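You operate a simulated robot arm through the tools that you are given. There is no shell and no other tool. Be economical: measure what you need, move in short steps, check, and stop when the job is done.

You run a simulated robot arm. Do the job below in one go: nothing can be reset, and whatever is moved stays where it is left.

## Task
Stir the small beaker on high till its oil film is gone, then tip it into the empty one.
Fine: the empty one beside the stir plate; stir dial off first; put the beaker back on the plate. Set down upright: small beaker.

The check looks at the end state, three seconds after you hand in, the way a careful person would. Anything else that was tipped, shoved, dropped, spilled or broken makes it a failure.

## Robot
A 6-joint arm with a two-finger parallel gripper, fixed in place. Base frame: the origin is at the foot of the arm, x ahead of it, y to its left, z up; the work surface is at about z = 800. Readings come in mm, degrees, newtons and seconds.
With the tool pointing down near the work surface it reaches from about 260 to 680 mm from the base axis. Its first joint turns from -66.0 to 66.0 degrees. Payload 2.9 kg.
Tool frame: the origin (TCP) lies between the finger pads and is the grasp point; the fingertips stand 30 mm ahead of it; z points along the fingers, y is the line along which they close. The gripper opens to 110 mm. The fingers are 20 mm wide and 10 mm thick; the gripper's body (48 by 112 mm) begins 55 mm behind the TCP.
Orientation is that of the tool frame in the base frame, as [roll, pitch, yaw] about the fixed x, y, z axes, in that order (R = Rz(yaw) Ry(pitch) Rx(roll)). With the fingers straight down and closing along the base's y, the tool's x points along the base's -x, its y along +y and its z along -z.

## Interface
- The arm moves only by the tool arm_command. Its argument "deltas" is a list of rows, each a list of 3 entries, a list of its own where there are three numbers: the shift along the tool's x, y, z in units of 30 mm (1.0 is 30 mm), then the turn, a rotation vector about the tool's x, y, z in units of 5 degrees (1.0 is 5 degrees), then the closure in counts, from 0 (fully open) to 255 (shut). In form: [[[x, y, z], [ax, ay, az], claw], ...]. A call has 1 to 20 rows; each row shifts and turns the commanded pose from where the row before left it, along the tool's axes as they then stand. A call with a number of a shift or a turn outside -1 to 1 is refused whole. Rows are played at 5 a second. More than 50 mm and 8.6 degrees between two rows, or a gripper value outside its range, and nothing of the call is played. Where a pose cannot be reached the arm comes as near as it can. A force on the tool above 40 N (or 10 N above the force at the start of the call, whichever is more), or a blocked arm, ends the call early, and 0.2 s more pass. The fingers move at their own pace (about 108 mm/s each) and stop on an object; they squeeze with about 27 N. The grip force told is the motor's: it shows also when the fingers shut on nothing. Time passes only in rows, and 0.2 s behind the last, so rows that do not move let the fingers close. It gives the time, the measured TCP pose, the force on the tool (base axes), the opening and the grip force at its end, in the units of the frame above (readings bear some noise), with the torque about the TCP (base axes, N m) and any sound that the robot's microphone picked up, and new pictures: "pictures" is both (left out), scene, wrist or none.
- Cameras (640 x 400 px; columns grow to the right, rows downward): "scene" is fixed at [85.4, 437.4, 1392.9]; the picture's right is [-0.68, -0.73, 0.00], its down [-0.35, 0.33, -0.88] and it looks along [0.64, -0.60, -0.48] (base axes); focal length 337 px, centre (320, 200). "wrist" rides on the gripper at [72, 17, -103] in the tool frame; the picture's right is [-0.23, 0.97, 0.00], its down [-0.76, -0.18, -0.62] and it looks along [-0.61, -0.14, 0.78] (tool axes); focal length 222 px, centre (320, 200). There is no depth. A picture from a camera that has moved, and an enlarged one, comes with that camera's place and axes in the base frame and with its lens.
- close_up(camera, box): a new picture of the part [left, top, right, bottom] of that camera's present view, enlarged. It takes no simulated time.
- hand_in(): hands the job in; it is judged then, once.

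Go step by step. Nothing tells you positions but the pictures and the camera data: compare them with the known pose of the tool, close in by small moves and look again before you grip or let go. The budget is 120 turns and 200 pictures, counting those below and the enlarged ones. Unless the task says otherwise, let go and move clear before handing in, and close with one line.

The tools are called as name(argument=value, ...) on one line, values as JSON. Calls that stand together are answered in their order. arm_command: Moves the arm, as the interface text tells. Its arguments: {"type":"object","properties":{"deltas":{"type":"array","items":{"type":"array"}},"pictures":{"type":"string","enum":["both","scene","wrist","none"]}},"required":["deltas"]} The other tools are called the same way: close_up (camera, box) takes an enlarged picture of a part of a camera's view; hand_in () hands the job in.

At the start:

```text
clock: 0.0
tcp_pos: [453.8, -68.1, 1202.8]
ee_rot: [-180.0, -0.1, -179.9]
force: [0.4, 0.1, -0.5]
moment: [0.02, -0.02, -0.04]
width: 110.2
gripper_force: 0.1
```

scene: 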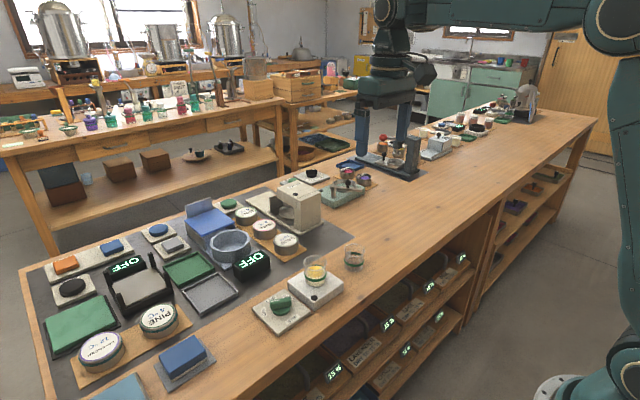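
wrist: 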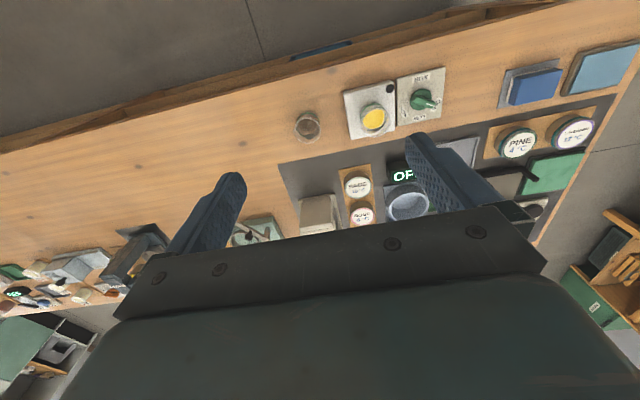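

I see a stir plate with a beaker of yellow liquid, a green dial on a white block beside it, and a small empty beaker nearby. I'll look closer at these first.

close_up(camera="scene", box=[240, 220, 400, 350])

close_up(camera="wrist", box=[280, 50, 460, 160])

```text
3.08 times, centred on (320, 285) of scene
camera zoom: at [85.4, 437.4, 1392.9], right [-0.68, -0.73, 0.0], down [-0.35, 0.33, -0.88], along [0.64, -0.6, -0.48], focal length 1038 px, centre (320, -62)
```

zoom: 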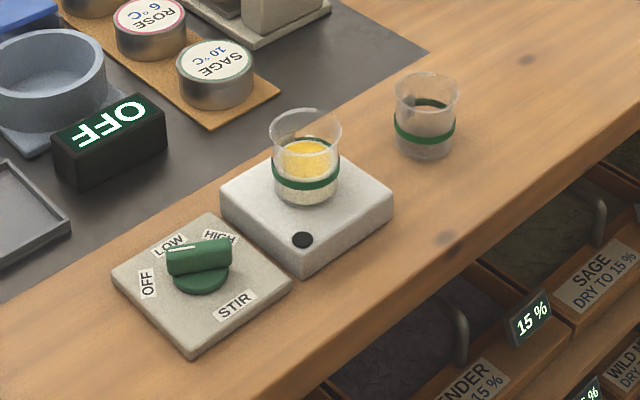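

```text
3.56 times, centred on (370, 105) of wrist
camera zoom: at [379.9, -50.3, 1306.8], right [0.23, 0.97, 0.0], down [0.76, -0.18, 0.62], along [0.61, -0.14, -0.78], focal length 790 px, centre (142, 538)
```

zoom: 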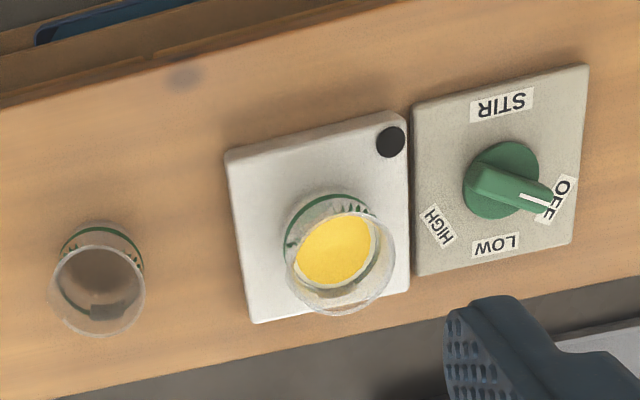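

The dial points at OFF, with LOW and HIGH clockwise from it. I take the dial at about (545,128), the oil beaker at (543,23) on the plate, and the empty one at (539,-111). Next I move above the dial for a closer look.

arm_command(deltas=[[[-0.27, 0.727, 0.9], [0, 0, 0], 0], [[-0.27, 0.727, 0.9], [0, 0, 0], 0], [[-0.27, 0.727, 0.9], [0, 0, 0], 0], [[-0.27, 0.727, 0.9], [0, 0, 0], 0], [[-0.27, 0.727, 0.9], [0, 0, 0], 0], [[-0.27, 0.727, 0.9], [0, 0, 0], 0], [[-0.27, 0.727, 0.9], [0, 0, 0], 0], [[-0.27, 0.727, 0.9], [0, 0, 0], 0], [[-0.27, 0.727, 0.9], [0, 0, 0], 0], [[0, 0, 0], [0, 0, 0], 0]])

```text
clock: 2.2
tcp_pos: [524.0, 129.3, 961.1]
ee_rot: [180.0, 0.1, 179.9]
force: [-1.2, -0.1, 0.7]
moment: [-0.02, 0.01, -0.02]
width: 110.0
gripper_force: 0.1
camera wrist: at [450.9, 145.8, 1064.5], right [0.23, 0.97, 0.0], down [0.76, -0.18, 0.62], along [0.61, -0.14, -0.78], focal length 222 px, centre (320, 200)
```

scene: 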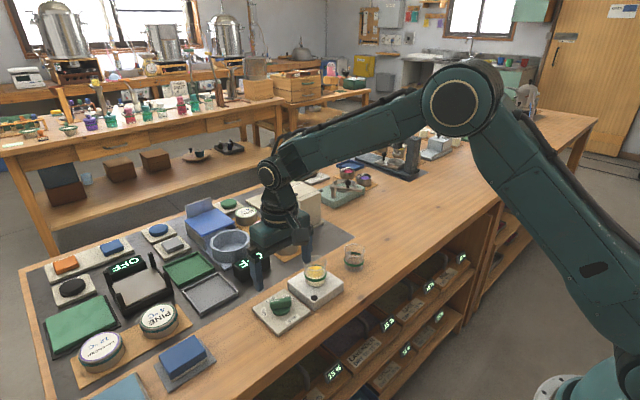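
wrist: 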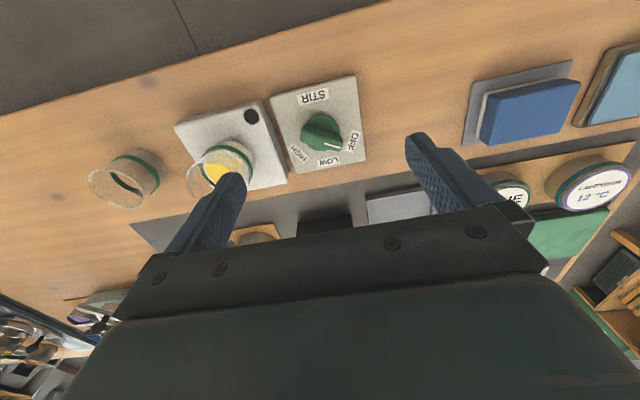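

The dial is nearly under the gripper. I take an enlarged view to measure it.

close_up(camera="wrist", box=[260, 70, 380, 180])

close_up(camera="scene", box=[240, 270, 330, 340])

```text
3.64 times, centred on (320, 125) of wrist
camera zoom: at [450.9, 145.8, 1064.5], right [0.23, 0.97, 0.0], down [0.76, -0.18, 0.62], along [0.61, -0.14, -0.78], focal length 808 px, centre (320, 473)
```

zoom: 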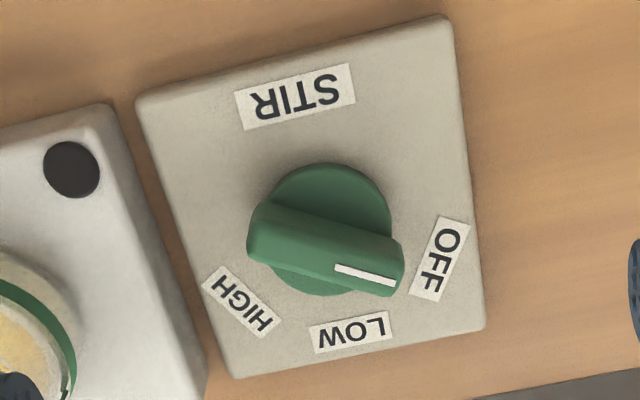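

```text
5.71 times, centred on (285, 305) of scene
camera zoom: at [85.4, 437.4, 1392.9], right [-0.68, -0.73, 0.0], down [-0.35, 0.33, -0.88], along [0.64, -0.6, -0.48], focal length 1927 px, centre (520, -400)
```

zoom: 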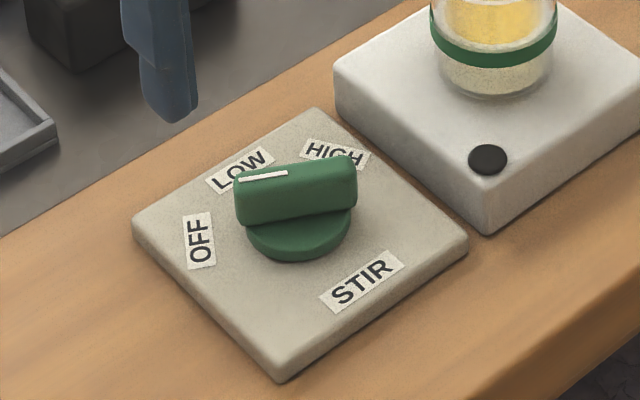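

The dial is at about (548,126), with OFF at +60°, LOW straight ahead and HIGH at -60°. I turn the open fingers across the handle and drop partway.

arm_command(deltas=[[[-0.8, -0.1, 0], [0, 0, 0], 110], [[0, 0, 0.15], [0, 0, -1], 110], [[0, 0, 0.15], [0, 0, -1], 110], [[0, 0, 0.15], [0, 0, -1], 110], [[0, 0, 0.15], [0, 0, -1], 110], [[0, 0, 0.15], [0, 0, -1], 110], [[0, 0, 0.15], [0, 0, -1], 110], [[0, 0, 0.15], [0, 0, -1], 110], [[0, 0, 0.15], [0, 0, -1], 110], [[0, 0, 0.15], [0, 0, -1], 110], [[0, 0, 0.15], [0, 0, -1], 110], [[0, 0, 0.15], [0, 0, -1], 110], [[0, 0, 0.15], [0, 0, -1], 110], [[0, 0, 0], [0, 0, 0], 110]])

close_up(camera="scene", box=[220, 230, 360, 340])

```text
clock: 5.2
tcp_pos: [549.9, 126.5, 905.4]
ee_rot: [180.0, 0.1, -119.9]
force: [0.5, -0.7, -0.4]
moment: [-0.01, -0.01, 0.02]
width: 62.7
gripper_force: 0.1
camera wrist: at [497.6, 71.4, 1009.4], right [-0.73, 0.68, 0.0], down [0.53, 0.57, 0.62], along [0.43, 0.46, -0.78], focal length 222 px, centre (320, 200)
```

scene: 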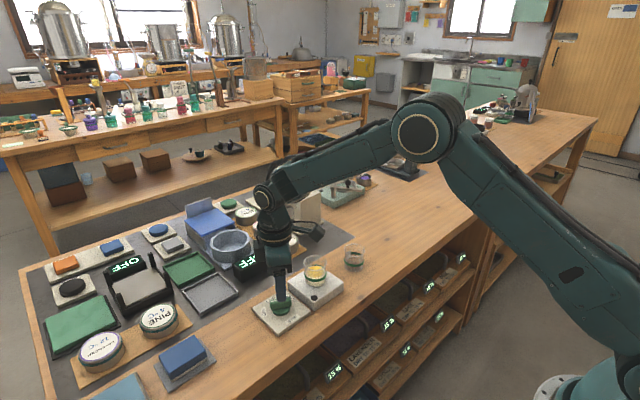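
wrist: 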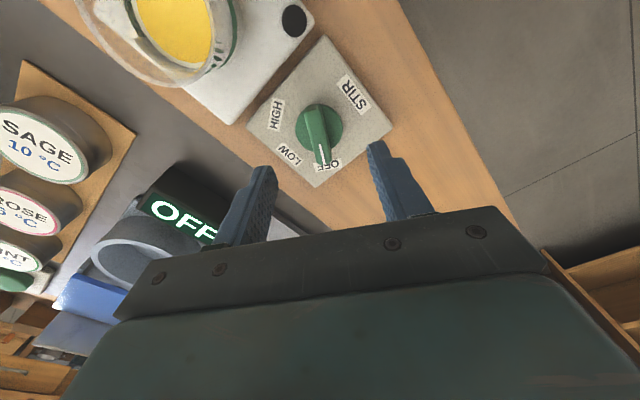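

```text
3.64 times, centred on (290, 285) of scene
camera zoom: at [85.4, 437.4, 1392.9], right [-0.68, -0.73, 0.0], down [-0.35, 0.33, -0.88], along [0.64, -0.6, -0.48], focal length 1226 px, centre (429, -109)
```

zoom: 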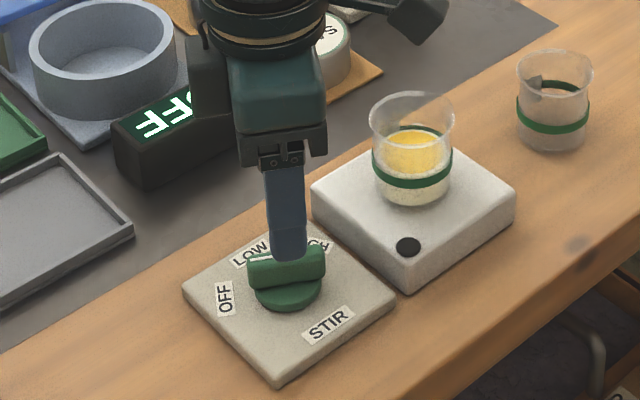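

The fingers straddle the handle and line up with it. I go down and close.

arm_command(deltas=[[[0, 0, 0.5], [0, 0, 0], 110], [[0, 0, 0.5], [0, 0, 0], 110], [[0, 0, 0.5], [0, 0, 0], 110], [[0, 0, 0.4], [0, 0, 0], 110], [[0, 0, 0], [0, 0, 0], 110]])

close_up(camera="scene", box=[240, 260, 330, 340])

```text
clock: 6.4
tcp_pos: [550.9, 125.7, 848.6]
ee_rot: [-180.0, 0.1, -120.0]
force: [0.4, -0.3, 1.5]
moment: [0.01, 0.0, -0.04]
width: 62.5
gripper_force: 0.2
camera wrist: at [497.6, 71.6, 952.4], right [-0.73, 0.68, 0.0], down [0.54, 0.57, 0.62], along [0.43, 0.45, -0.78], focal length 222 px, centre (320, 200)
```

scene: 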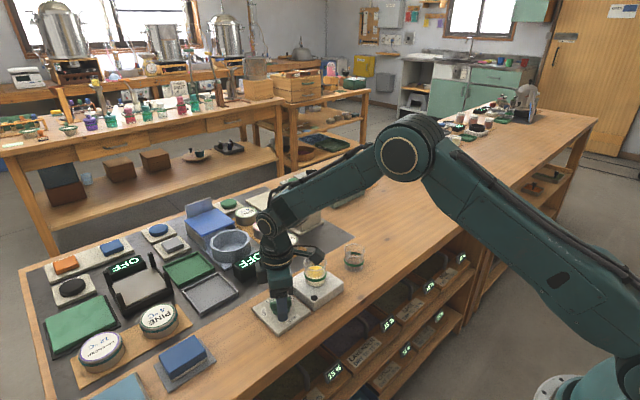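
wrist: 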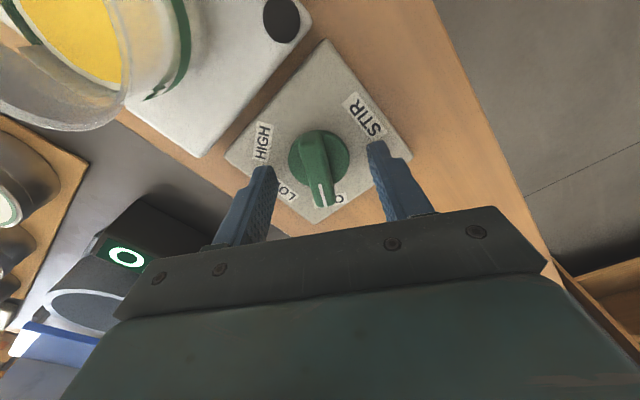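

```text
5.00 times, centred on (285, 300) of scene
camera zoom: at [85.4, 437.4, 1392.9], right [-0.68, -0.73, 0.0], down [-0.35, 0.33, -0.88], along [0.64, -0.6, -0.48], focal length 1686 px, centre (495, -300)
```

zoom: 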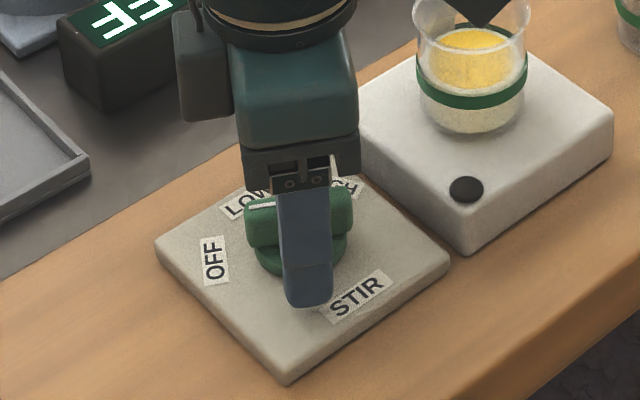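

The fingers stand on either side of the handle. I close and check the grip.

arm_command(deltas=[[[0, 0, 0], [0, 0, 0], 150], [[0, 0, 0], [0, 0, 0], 220], [[0, 0, 0], [0, 0, 0], 220], [[0, 0, 0], [0, 0, 0], 220]], pictures="wrist")

```text
clock: 7.4
tcp_pos: [550.3, 125.3, 848.4]
ee_rot: [-179.8, 0.0, -120.1]
force: [9.2, -2.6, -5.2]
moment: [0.05, -0.41, -0.01]
width: 41.3
gripper_force: 44.9
camera wrist: at [498.1, 71.2, 952.4], right [-0.73, 0.68, 0.0], down [0.53, 0.57, 0.62], along [0.43, 0.45, -0.78], focal length 222 px, centre (320, 200)
```

wrist: 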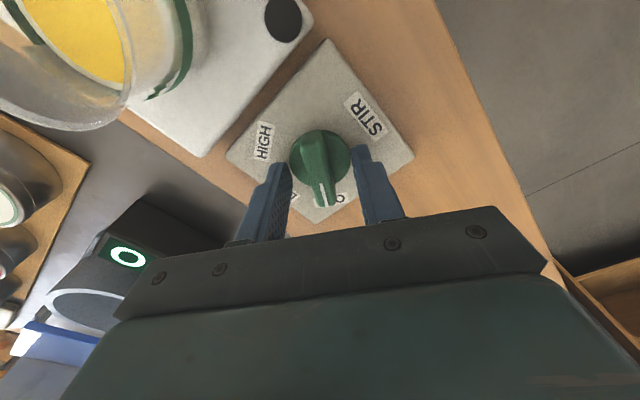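

The fingers closed on the round skirt (41 mm wide) instead of the handle. I reopen, rise 8 mm and grip the handle.

arm_command(deltas=[[[0, 0, 0], [0, 0, 0], 130], [[0, 0, 0], [0, 0, 0], 130], [[0, 0, -0.27], [0, 0, 0], 130], [[0, 0, 0], [0, 0, 0], 220], [[0, 0, 0], [0, 0, 0], 220], [[0, 0, 0], [0, 0, 0], 220]], pictures="wrist")

close_up(camera="scene", box=[240, 260, 330, 340])

```text
clock: 8.8
tcp_pos: [551.0, 126.6, 857.2]
ee_rot: [180.0, 0.0, -120.1]
force: [1.1, -0.2, -0.2]
moment: [-0.03, -0.05, -0.01]
width: 15.6
gripper_force: 0.2
camera wrist: at [497.6, 71.8, 961.0], right [-0.73, 0.68, 0.0], down [0.54, 0.57, 0.62], along [0.43, 0.45, -0.78], focal length 222 px, centre (320, 200)
```

wrist: 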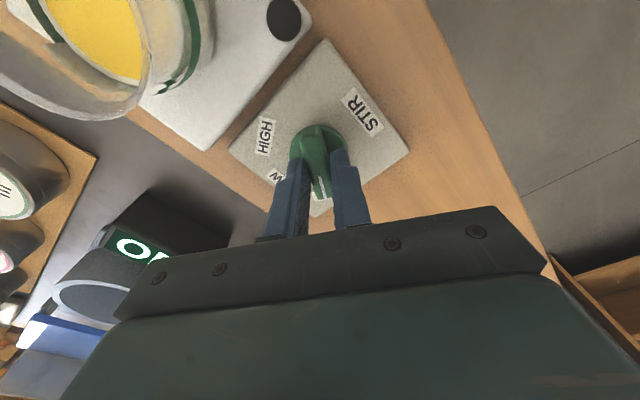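

```text
5.00 times, centred on (285, 300) of scene
camera zoom: at [85.4, 437.3, 1392.9], right [-0.68, -0.73, 0.0], down [-0.35, 0.33, -0.88], along [0.64, -0.6, -0.48], focal length 1686 px, centre (495, -300)
```

zoom: 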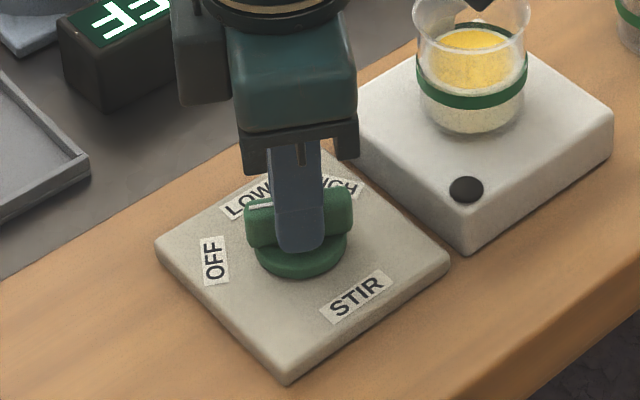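

The handle is about 15 mm wide and sits between the pads. I squeeze fully and turn clockwise 60° first.

arm_command(deltas=[[[0, 0, 0], [0, 0, 0], 255], [[0, 0, 0], [0, 0, 0], 255], [[0, 0, 0], [0, 0, 1], 255], [[0, 0, 0], [0, 0, 1], 255], [[0, 0, 0], [0, 0, 1], 255], [[0, 0, 0], [0, 0, 1], 255], [[0, 0, 0], [0, 0, 1], 255], [[0, 0, 0], [0, 0, 1], 255], [[0, 0, 0], [0, 0, 1], 255], [[0, 0, 0], [0, 0, 1], 255], [[0, 0, 0], [0, 0, 1], 255], [[0, 0, 0], [0, 0, 1], 255], [[0, 0, 0], [0, 0, 1], 255], [[0, 0, 0], [0, 0, 1], 255], [[0, 0, 0], [0, 0, 0], 255]])

close_up(camera="scene", box=[240, 250, 340, 340])

```text
clock: 12.0
tcp_pos: [550.1, 125.1, 856.9]
ee_rot: [-180.0, 0.1, 179.8]
force: [9.3, -14.6, 7.2]
moment: [-0.29, -0.74, 0.01]
width: 13.9
gripper_force: 44.6
camera wrist: at [477.1, 142.2, 960.9], right [0.23, 0.97, 0.0], down [0.76, -0.18, 0.62], along [0.61, -0.14, -0.78], focal length 222 px, centre (320, 200)
```

scene: 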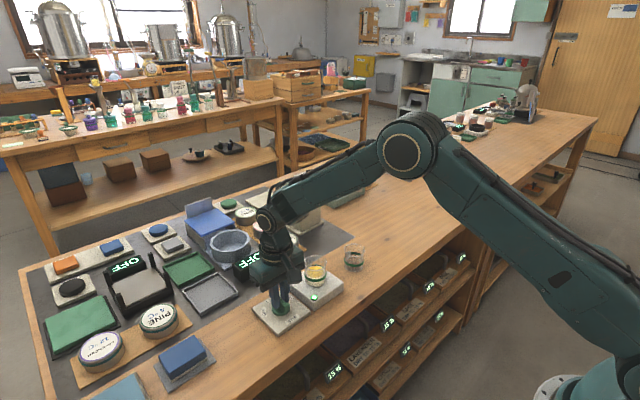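
wrist: 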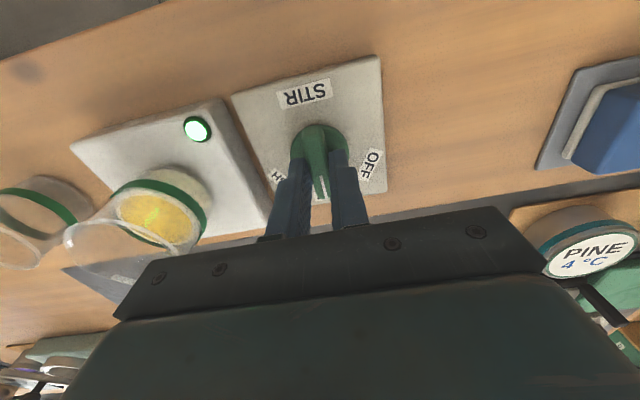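

```text
4.44 times, centred on (290, 295) of scene
camera zoom: at [85.4, 437.0, 1393.1], right [-0.68, -0.73, 0.0], down [-0.35, 0.33, -0.88], along [0.64, -0.6, -0.48], focal length 1499 px, centre (453, -222)
```

zoom: 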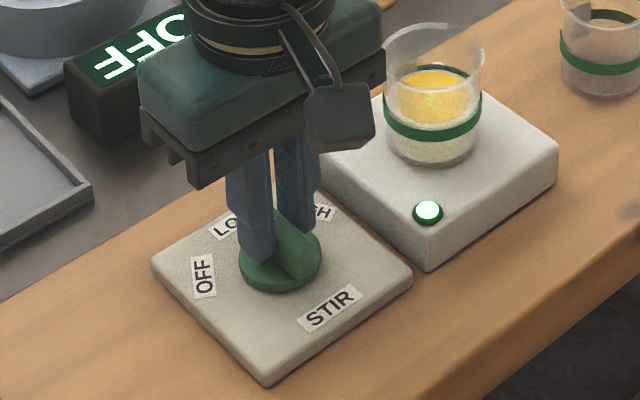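

The dial turns with the hand and the plate's lamp is on. I turn the remaining 60° to HIGH.

arm_command(deltas=[[[0, -0.03, 0], [0, 0, 1], 255], [[0, 0, 0], [0, 0, 1], 255], [[0, 0, 0], [0, 0, 1], 255], [[0, 0, 0], [0, 0, 1], 255], [[0, 0, 0], [0, 0, 1], 255], [[0, 0, 0], [0, 0, 1], 255], [[0, 0, 0], [0, 0, 1], 255], [[0, 0, 0], [0, 0, 1], 255], [[0, 0, 0], [0, 0, 1], 255], [[0, 0, 0], [0, 0, 1], 255], [[0, 0, 0], [0, 0, 1], 255], [[0, 0, 0], [0, 0, 1], 255], [[0, 0, 0], [0, 0, 0], 255]])

close_up(camera="scene", box=[240, 250, 340, 340])

```text
clock: 14.8
tcp_pos: [549.8, 123.7, 856.1]
ee_rot: [-179.9, -0.1, 119.7]
force: [10.2, -17.5, 7.0]
moment: [0.36, 0.17, 0.28]
width: 14.0
gripper_force: 44.6
camera wrist: at [527.9, 195.5, 960.9], right [0.96, 0.29, 0.0], down [0.22, -0.75, 0.62], along [0.18, -0.6, -0.78], focal length 222 px, centre (320, 200)
```

scene: 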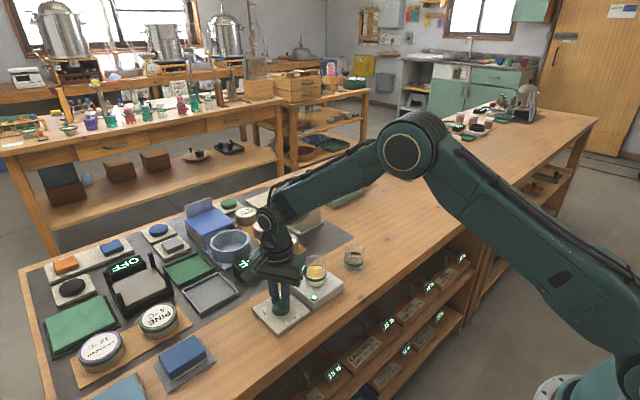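
wrist: 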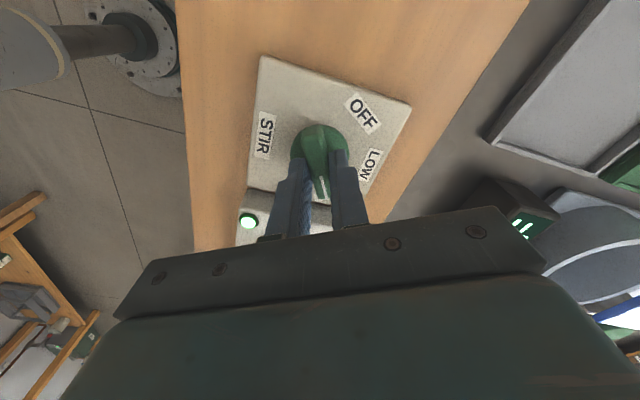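

```text
4.44 times, centred on (290, 295) of scene
camera zoom: at [85.5, 436.9, 1393.1], right [-0.68, -0.73, 0.0], down [-0.35, 0.33, -0.88], along [0.64, -0.6, -0.48], focal length 1499 px, centre (453, -222)
```

zoom: 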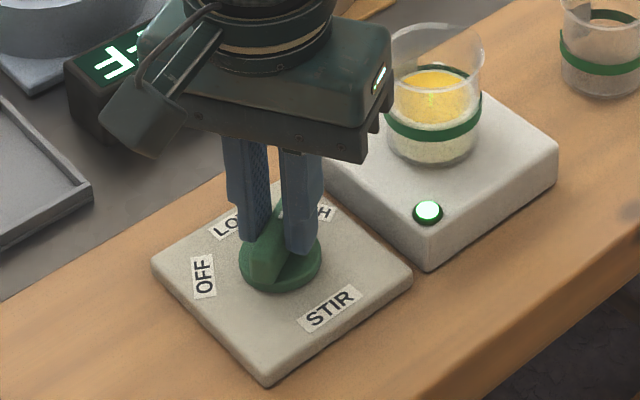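

The handle now points to HIGH. I hold here, wait four seconds and watch the film.

arm_command(deltas=[[[0, 0, 0], [0, 0, 0], 255], [[0, 0, 0], [0, 0, 0], 255], [[0, 0, 0], [0, 0, 0], 255], [[0, 0, 0], [0, 0, 0], 255], [[0, 0, 0], [0, 0, 0], 255], [[0, 0, 0], [0, 0, 0], 255], [[0, 0, 0], [0, 0, 0], 255], [[0, 0, 0], [0, 0, 0], 255], [[0, 0, 0], [0, 0, 0], 255], [[0, 0, 0], [0, 0, 0], 255], [[0, 0, 0], [0, 0, 0], 255], [[0, 0, 0], [0, 0, 0], 255], [[0, 0, 0], [0, 0, 0], 255], [[0, 0, 0], [0, 0, 0], 255], [[0, 0, 0], [0, 0, 0], 255], [[0, 0, 0], [0, 0, 0], 255], [[0, 0, 0], [0, 0, 0], 255], [[0, 0, 0], [0, 0, 0], 255], [[0, 0, 0], [0, 0, 0], 255], [[0, 0, 0], [0, 0, 0], 255]], pictures="none")

close_up(camera="scene", box=[275, 240, 355, 310])

```text
clock: 19.0
tcp_pos: [550.2, 123.9, 856.3]
ee_rot: [179.9, 0.2, 119.9]
force: [4.6, -17.9, 3.1]
moment: [-0.46, -0.2, 0.21]
width: 13.7
gripper_force: 45.2
```

```text
5.71 times, centred on (315, 275) of scene
camera zoom: at [85.5, 436.9, 1393.1], right [-0.68, -0.73, 0.0], down [-0.35, 0.33, -0.88], along [0.64, -0.6, -0.48], focal length 1927 px, centre (349, -229)
```

zoom: 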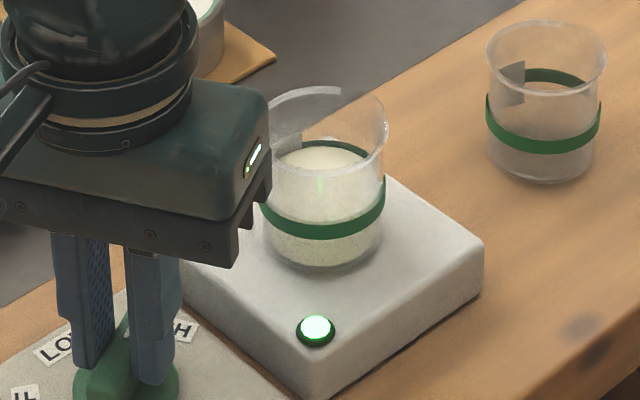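

The yellow film is gone and the liquid looks uniformly pale. I turn the dial back to OFF.

arm_command(deltas=[[[0, 0, 0], [0, 0, -1], 255], [[0, 0, 0], [0, 0, -1], 255], [[0, 0, 0], [0, 0, -1], 255], [[0, 0, 0], [0, 0, -1], 255], [[0, 0, 0], [0, 0, -1], 255], [[0, 0, 0], [0, 0, -1], 255], [[0, 0, 0], [0, 0, -1], 255], [[0, 0, 0], [0, 0, -1], 255], [[0, 0, 0], [0, 0, -1], 255], [[0, 0, 0], [0, 0, -1], 255], [[0, 0, 0], [0, 0, -1], 255], [[0, 0, 0], [0, 0, -1], 255]], pictures="none")

arm_command(deltas=[[[0, 0.03, 0], [0, 0, -1], 255], [[0, 0, 0], [0, 0, -1], 255], [[0, 0, 0], [0, 0, -1], 255], [[0, 0, 0], [0, 0, -1], 255], [[0, 0, 0], [0, 0, -1], 255], [[0, 0, 0], [0, 0, -1], 255], [[0, 0, 0], [0, 0, -1], 255], [[0, 0, 0], [0, 0, -1], 255], [[0, 0, 0], [0, 0, -1], 255], [[0, 0, 0], [0, 0, -1], 255], [[0, 0, 0], [0, 0, -1], 255], [[0, 0, 0], [0, 0, -1], 255], [[0, 0, 0], [0, 0, -0.4], 255], [[0, 0, 0], [0, 0, 0], 255]])

close_up(camera="scene", box=[240, 240, 350, 340])

```text
clock: 21.6
tcp_pos: [551.1, 124.3, 856.8]
ee_rot: [-180.0, 0.1, 180.0]
force: [7.2, -10.1, 0.5]
moment: [-0.18, -1.52, -0.04]
width: 14.1
gripper_force: 45.4
```

```text
clock: 24.6
tcp_pos: [550.2, 124.7, 857.1]
ee_rot: [179.9, -0.1, -118.0]
force: [3.9, -10.8, 1.8]
moment: [-0.53, -0.22, -0.97]
width: 14.1
gripper_force: 45.0
camera wrist: at [500.4, 69.7, 961.1], right [-0.75, 0.66, 0.0], down [0.52, 0.59, 0.62], along [0.41, 0.47, -0.78], focal length 222 px, centre (320, 200)
```

scene: 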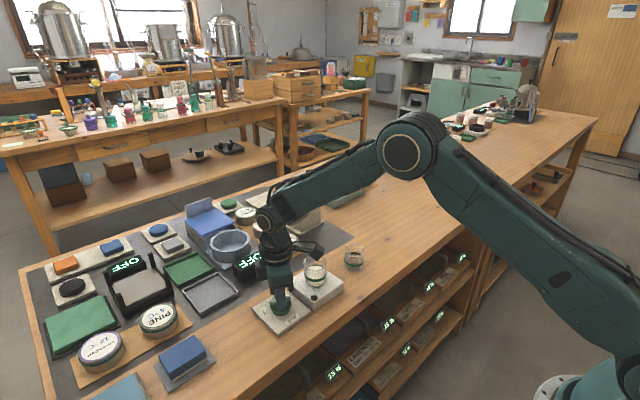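
wrist: 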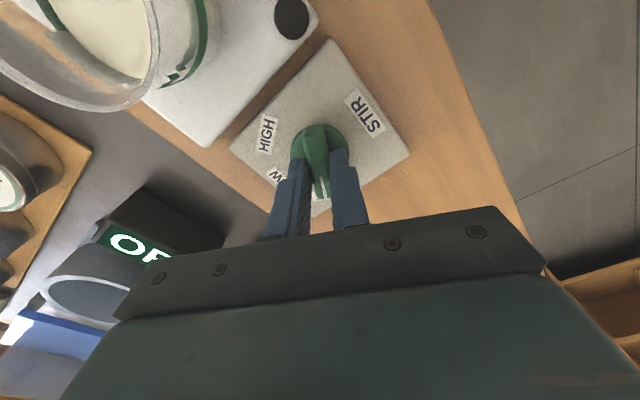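

```text
4.00 times, centred on (295, 290) of scene
camera zoom: at [85.4, 437.1, 1393.0], right [-0.68, -0.73, 0.0], down [-0.35, 0.33, -0.88], along [0.64, -0.6, -0.48], focal length 1349 px, centre (420, -160)
```

zoom: 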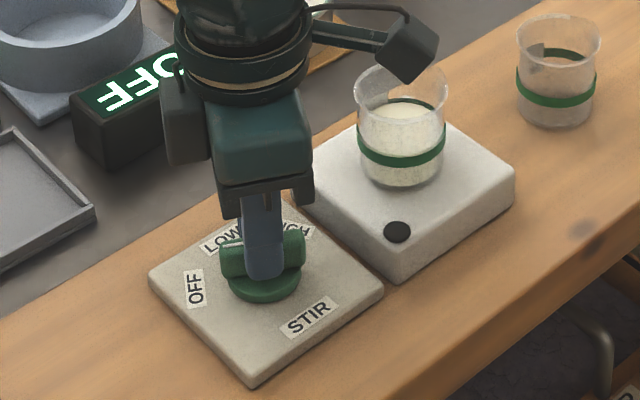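

The lamp is off and the film is gone. I release the handle, rise straight up and turn the hand square again.

arm_command(deltas=[[[0, 0, 0], [0, 0, 0], 150], [[0, 0, 0], [0, 0, 0], 150], [[0, 0, -0.7], [0, 0, 0], 150], [[0, 0, -0.9], [0, 0, 0], 150], [[0, 0, -0.9], [0, 0, 0], 150], [[0, 0, -0.9], [0, 0, 0], 150], [[0, 0, -0.9], [0, 0, 1], 150], [[0, 0, 0], [0, 0, 1], 150], [[0, 0, 0], [0, 0, 1], 150], [[0, 0, 0], [0, 0, 1], 150], [[0, 0, 0], [0, 0, 1], 150], [[0, 0, 0], [0, 0, 1], 150], [[0, 0, 0], [0, 0, 1], 150], [[0, 0, 0], [0, 0, 1], 150], [[0, 0, 0], [0, 0, 1], 150], [[0, 0, 0], [0, 0, 1], 100], [[0, 0, 0], [0, 0, 1], 50], [[0, 0, 0], [0, 0, 1], 0], [[0, 0, 0], [0, 0, 0.4], 0], [[0, 0, 0], [0, 0, 0], 0]])

close_up(camera="scene", box=[240, 230, 380, 340])

close_up(camera="wrist", box=[60, 60, 380, 260])

```text
clock: 28.8
tcp_pos: [550.7, 126.1, 985.9]
ee_rot: [-179.9, 0.0, 179.9]
force: [-0.2, 0.3, -1.2]
moment: [-0.04, 0.0, 0.02]
width: 109.9
gripper_force: 0.1
camera wrist: at [477.4, 142.7, 1089.8], right [0.23, 0.97, 0.0], down [0.76, -0.18, 0.62], along [0.61, -0.14, -0.78], focal length 222 px, centre (320, 200)
```

scene: 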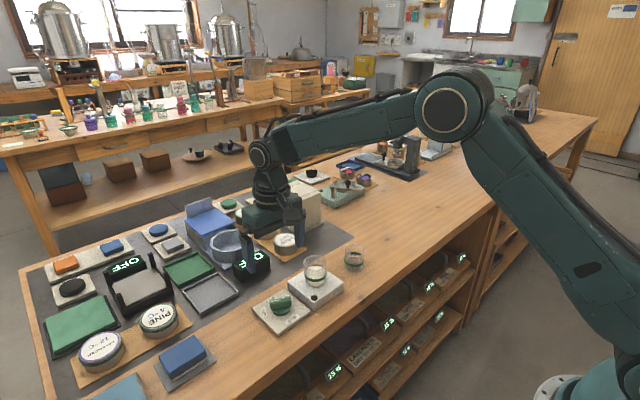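
wrist: 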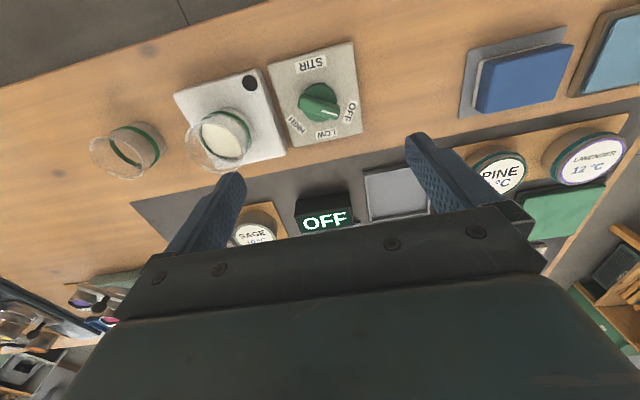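

```text
3.64 times, centred on (310, 285) of scene
camera zoom: at [85.4, 437.4, 1392.9], right [-0.68, -0.73, 0.0], down [-0.35, 0.33, -0.88], along [0.64, -0.6, -0.48], focal length 1226 px, centre (356, -109)
```

zoom: 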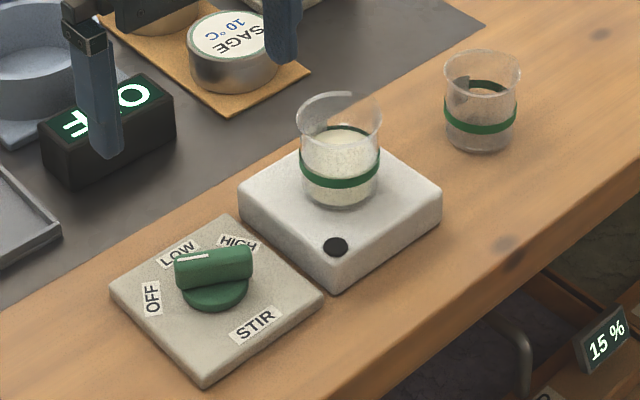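

```text
2.00 times, centred on (220, 160) of wrist
camera zoom: at [477.4, 142.7, 1089.8], right [0.23, 0.97, 0.0], down [0.76, -0.18, 0.62], along [0.61, -0.14, -0.78], focal length 444 px, centre (520, 280)
```

zoom: 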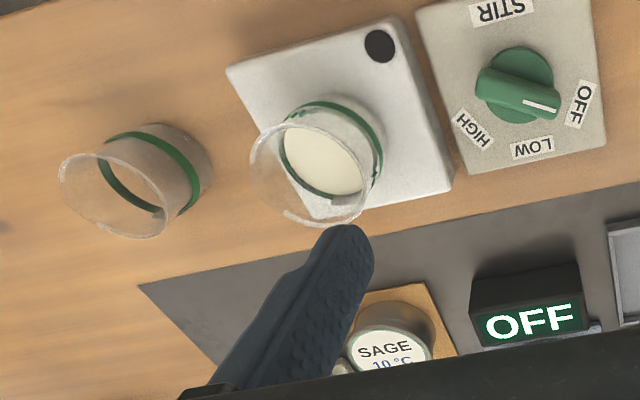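

The dial reads OFF. I zoom in on both beakers for their exact position and rim shape.

close_up(camera="scene", box=[290, 235, 380, 305])

close_up(camera="wrist", box=[80, 90, 260, 190])

```text
5.71 times, centred on (335, 270) of scene
camera zoom: at [85.4, 437.4, 1392.9], right [-0.68, -0.73, 0.0], down [-0.35, 0.33, -0.88], along [0.64, -0.6, -0.48], focal length 1927 px, centre (234, -200)
```

zoom: 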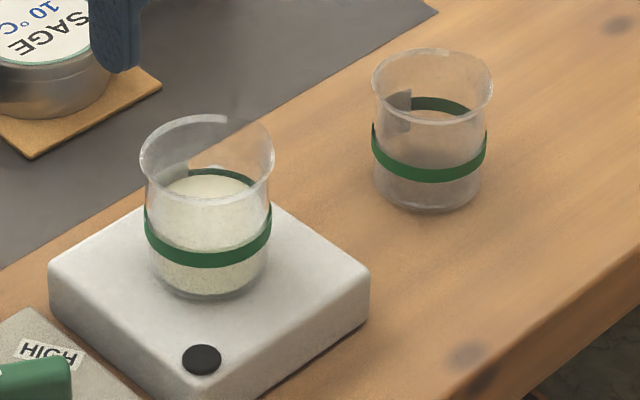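

```text
3.56 times, centred on (170, 140) of wrist
camera zoom: at [477.4, 142.7, 1089.8], right [0.23, 0.97, 0.0], down [0.76, -0.18, 0.62], along [0.61, -0.14, -0.78], focal length 790 px, centre (853, 413)
```

zoom: 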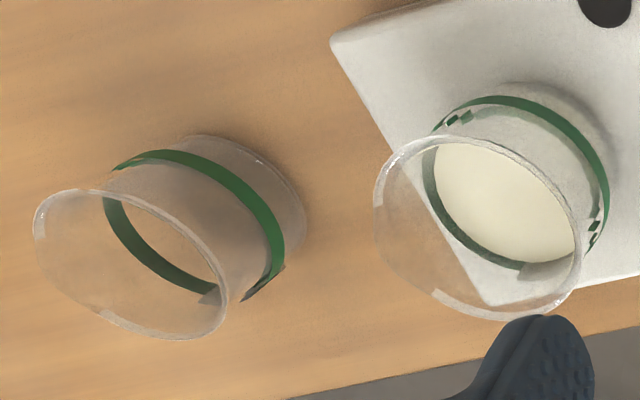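

Both beakers measure about 50 mm wide and 55 mm tall: the full one at (550,17), base at z≈826, and the empty one at (545,-118). I'll grip below the lip with the hand leaning back 60° toward the base. First I move to a stand-off and lean.

arm_command(deltas=[[[0.582, -0.603, 0], [0, 0, 0], 0], [[0.582, -0.603, 0], [0, 0, 0], 0], [[0.582, -0.603, 0], [0, 0, 0], 0], [[0.582, -0.603, 0], [0, 0, 0], 0], [[0.582, -0.603, 0], [0, 0, 0], 0], [[0.582, -0.603, 0], [0, 0, 0], 0], [[0, 0, 0], [0, -1, 0], 0], [[0, 0, 0], [0, -1, 0], 0], [[0, 0, 0], [0, -1, 0], 0], [[0, 0, 0], [0, -1, 0], 0], [[0, 0, 0], [0, -1, 0], 0], [[0, 0, 0], [0, -1, 0], 0], [[0, 0, 0], [0, -1, 0], 0], [[0, 0, 0], [0, -1, 0], 0], [[0, 0, 0], [0, -1, 0], 0], [[0, 0, 0], [0, -1, 0], 0], [[0, 0, 0], [0, -1, 0], 0], [[0, 0, 0], [0, -1, 0], 0], [[0, 0, 0], [0, 0, 0], 0]])

```text
clock: 32.8
tcp_pos: [444.4, 16.2, 986.3]
ee_rot: [-180.0, 60.0, 180.0]
force: [0.7, 0.4, 0.7]
moment: [0.02, -0.05, -0.01]
width: 110.0
gripper_force: 0.1
camera wrist: at [318.6, 34.4, 975.1], right [0.11, 0.97, 0.2], down [-0.16, -0.18, 0.97], along [0.98, -0.14, 0.14], focal length 222 px, centre (320, 200)
```

scene: 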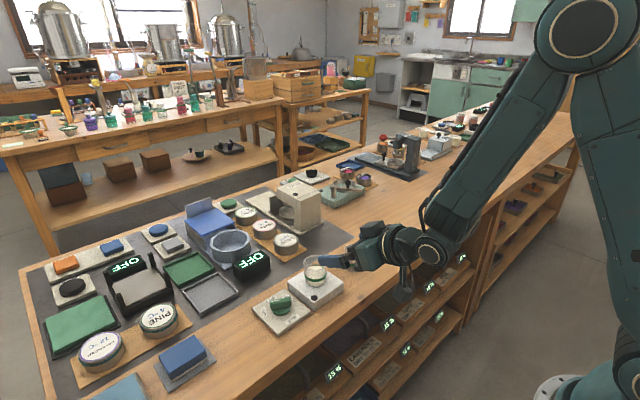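
wrist: 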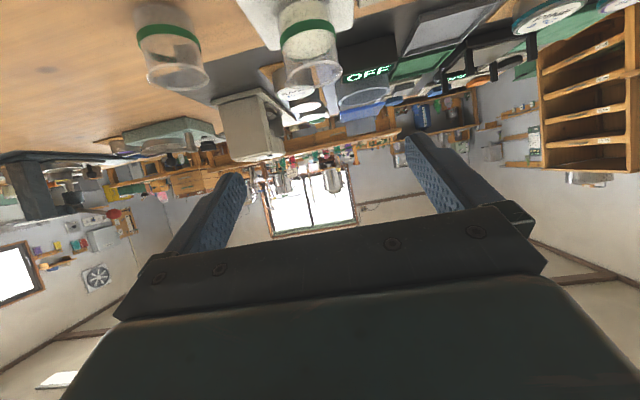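

The lean works, and this view confirms the full beaker at (550,18) with its rim near z=881. I lower and approach along the fingers, stopping short to check.

arm_command(deltas=[[[0.683, 0.02, 0.394], [0, 0, 0], 0], [[0.683, 0.02, 0.394], [0, 0, 0], 0], [[0.683, 0.02, 0.394], [0, 0, 0], 0], [[0, 0, 0.6], [0, 0, 0], 0], [[0, 0, 0.6], [0, 0, 0], 0], [[0, 0, 0.6], [0, 0, 0], 0], [[0, 0, 0.6], [0, 0, 0], 0], [[0, 0, 0], [0, 0, 0], 0]])

close_up(camera="scene", box=[270, 220, 390, 320])

```text
clock: 34.6
tcp_pos: [506.9, 18.1, 877.4]
ee_rot: [-180.0, 60.0, -180.0]
force: [-0.5, -0.5, 0.4]
moment: [-0.02, 0.01, -0.02]
width: 110.1
gripper_force: 0.0
camera wrist: at [380.6, 35.5, 867.6], right [0.11, 0.97, 0.2], down [-0.16, -0.18, 0.97], along [0.98, -0.14, 0.13], focal length 222 px, centre (320, 200)
```

scene: 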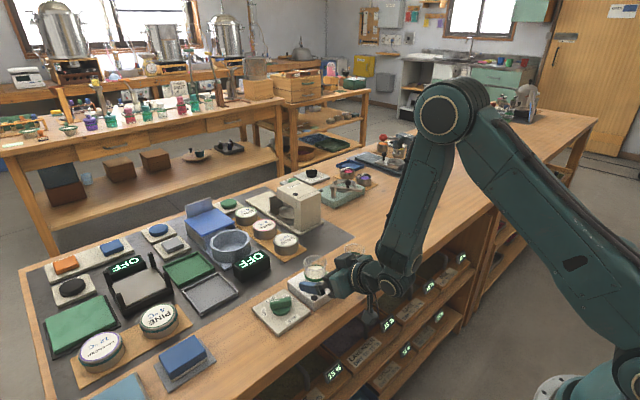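
wrist: 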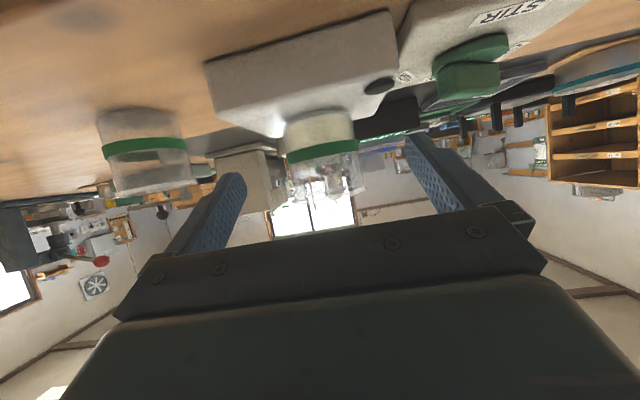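

```text
4.00 times, centred on (330, 270) of scene
camera zoom: at [85.4, 437.4, 1392.9], right [-0.68, -0.73, 0.0], down [-0.35, 0.33, -0.88], along [0.64, -0.6, -0.48], focal length 1349 px, centre (280, -80)
```

zoom: 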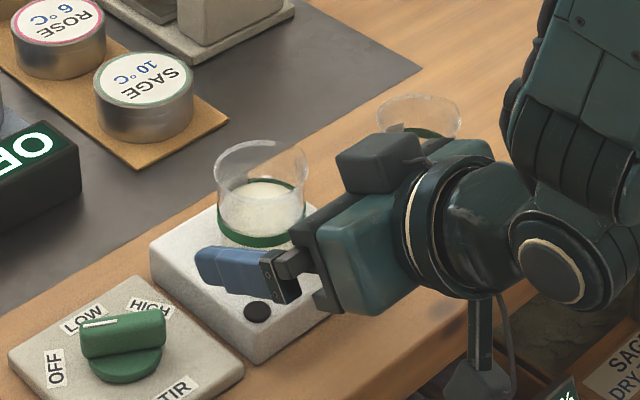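

The beaker is centred between the fingers. I advance the last 48 mm.

arm_command(deltas=[[[-0.024, 0, 0.4], [0, 0, 0], 0], [[-0.024, 0, 0.4], [0, 0, 0], 0], [[-0.024, 0, 0.4], [0, 0, 0], 0], [[-0.024, 0, 0.4], [0, 0, 0], 0], [[0, 0, 0], [0, 0, 0], 0]])

close_up(camera="scene", box=[270, 230, 370, 320])

```text
clock: 35.8
tcp_pos: [550.2, 20.2, 857.0]
ee_rot: [180.0, 60.0, 180.0]
force: [-0.1, 0.0, 0.4]
moment: [-0.02, 0.01, 0.01]
width: 109.9
gripper_force: 0.1
camera wrist: at [423.2, 36.5, 846.6], right [0.11, 0.97, 0.2], down [-0.16, -0.18, 0.97], along [0.98, -0.14, 0.13], focal length 222 px, centre (320, 200)
```

scene: 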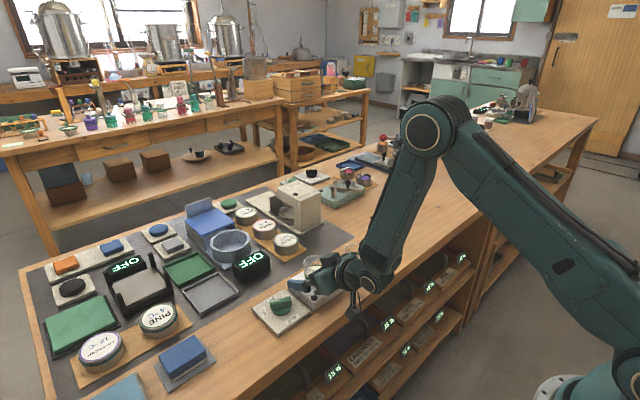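
wrist: 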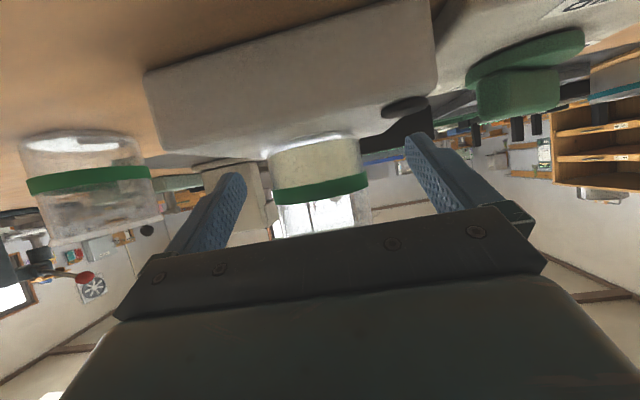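

```text
4.44 times, centred on (320, 275) of scene
camera zoom: at [85.4, 437.4, 1392.9], right [-0.68, -0.73, 0.0], down [-0.35, 0.33, -0.88], along [0.64, -0.6, -0.48], focal length 1499 px, centre (320, -133)
```

zoom: 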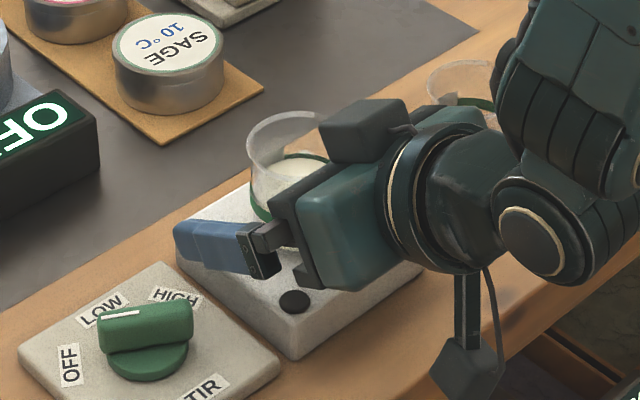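

The beaker sits centred between the pads. I close gently and check the width.

arm_command(deltas=[[[0, 0, 0], [0, 0, 0], 60], [[0, 0, 0], [0, 0, 0], 110], [[0, 0, 0], [0, 0, 0], 125], [[0, 0, 0], [0, 0, 0], 135], [[0, 0, 0], [0, 0, 0], 145], [[0, 0, 0], [0, 0, 0], 160], [[0, 0, 0], [0, 0, 0], 200], [[0, 0, 0], [0, 0, 0], 255], [[0, 0, 0], [0, 0, 0], 255]])

close_up(camera="scene", box=[270, 230, 370, 320])

```text
clock: 37.8
tcp_pos: [550.1, 19.0, 858.2]
ee_rot: [-180.0, 60.1, 180.0]
force: [0.6, 0.5, 1.9]
moment: [-0.02, 0.02, 0.0]
width: 51.9
gripper_force: 26.6
camera wrist: at [423.1, 36.5, 846.8], right [0.11, 0.97, 0.2], down [-0.16, -0.18, 0.97], along [0.98, -0.14, 0.13], focal length 222 px, centre (320, 200)
```

scene: 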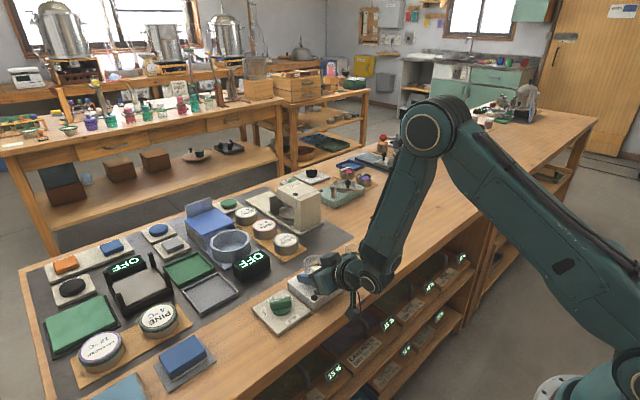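
wrist: 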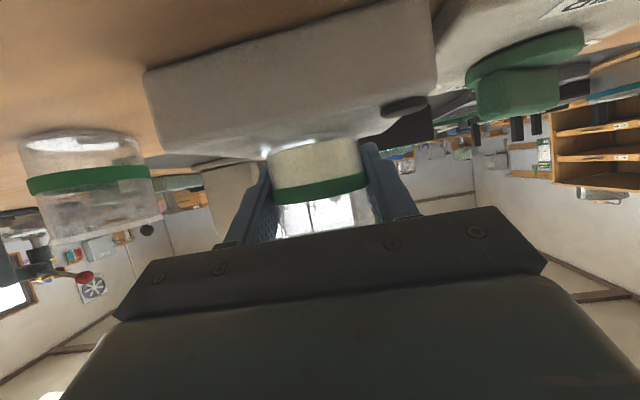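

```text
4.44 times, centred on (320, 275) of scene
camera zoom: at [85.4, 437.4, 1392.9], right [-0.68, -0.73, 0.0], down [-0.35, 0.33, -0.88], along [0.64, -0.6, -0.48], focal length 1499 px, centre (320, -133)
```

zoom: 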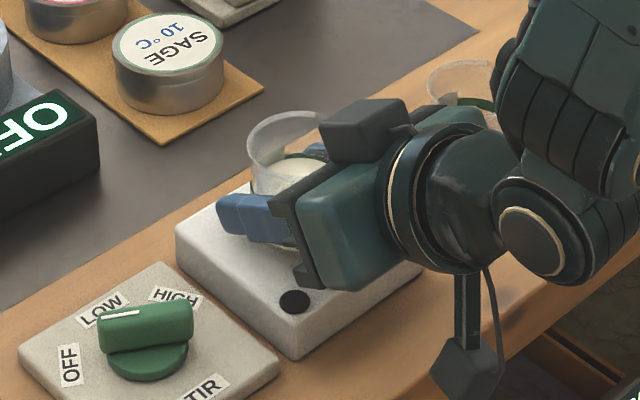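

Gripped at 51.9 mm. I lift straight up about 48 mm and check that the beaker comes along upright.

arm_command(deltas=[[[-0.23, 0, -0.13], [0, 0, 0], 255], [[-0.38, 0, -0.22], [0, 0, 0], 255], [[-0.38, 0, -0.22], [0, 0, 0], 255], [[-0.38, 0, -0.22], [0, 0, 0], 255], [[0, 0, 0], [0, 0, 0], 255], [[0, 0, 0], [0, 0, 0], 255]])

close_up(camera="scene", box=[270, 220, 370, 310])

```text
clock: 39.2
tcp_pos: [550.1, 19.2, 904.6]
ee_rot: [180.0, 60.1, -180.0]
force: [0.8, 0.8, -0.9]
moment: [-0.03, 0.01, -0.04]
width: 51.9
gripper_force: 26.8
camera wrist: at [423.7, 36.6, 894.6], right [0.11, 0.97, 0.2], down [-0.16, -0.18, 0.97], along [0.98, -0.14, 0.13], focal length 222 px, centre (320, 200)
```

scene: 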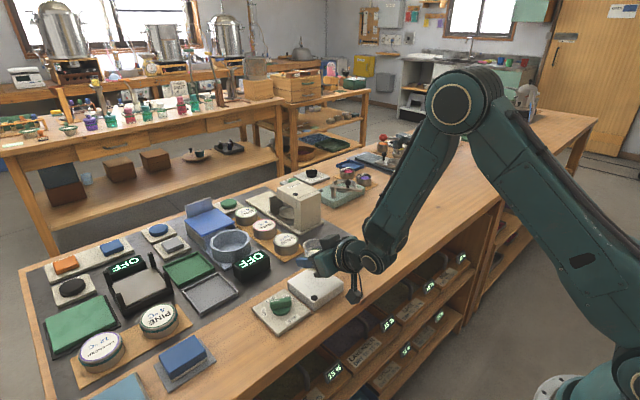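
wrist: 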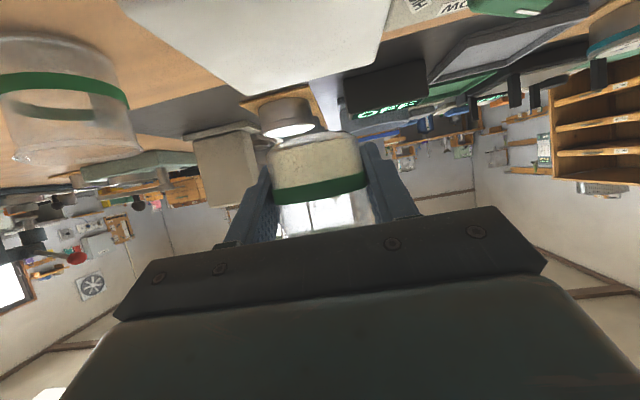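

```text
4.44 times, centred on (320, 265) of scene
camera zoom: at [85.4, 437.4, 1392.9], right [-0.68, -0.73, 0.0], down [-0.35, 0.33, -0.88], along [0.64, -0.6, -0.48], focal length 1499 px, centre (320, -89)
```

zoom: 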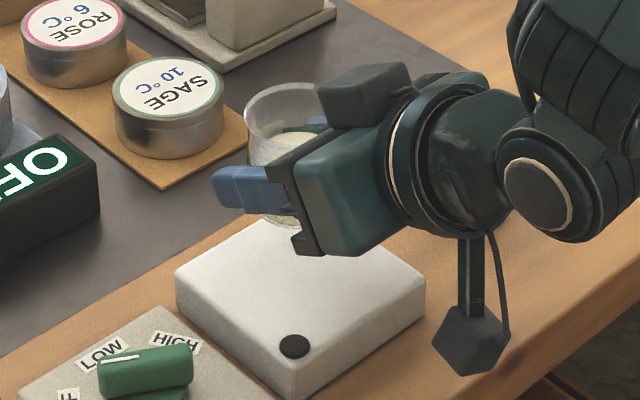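

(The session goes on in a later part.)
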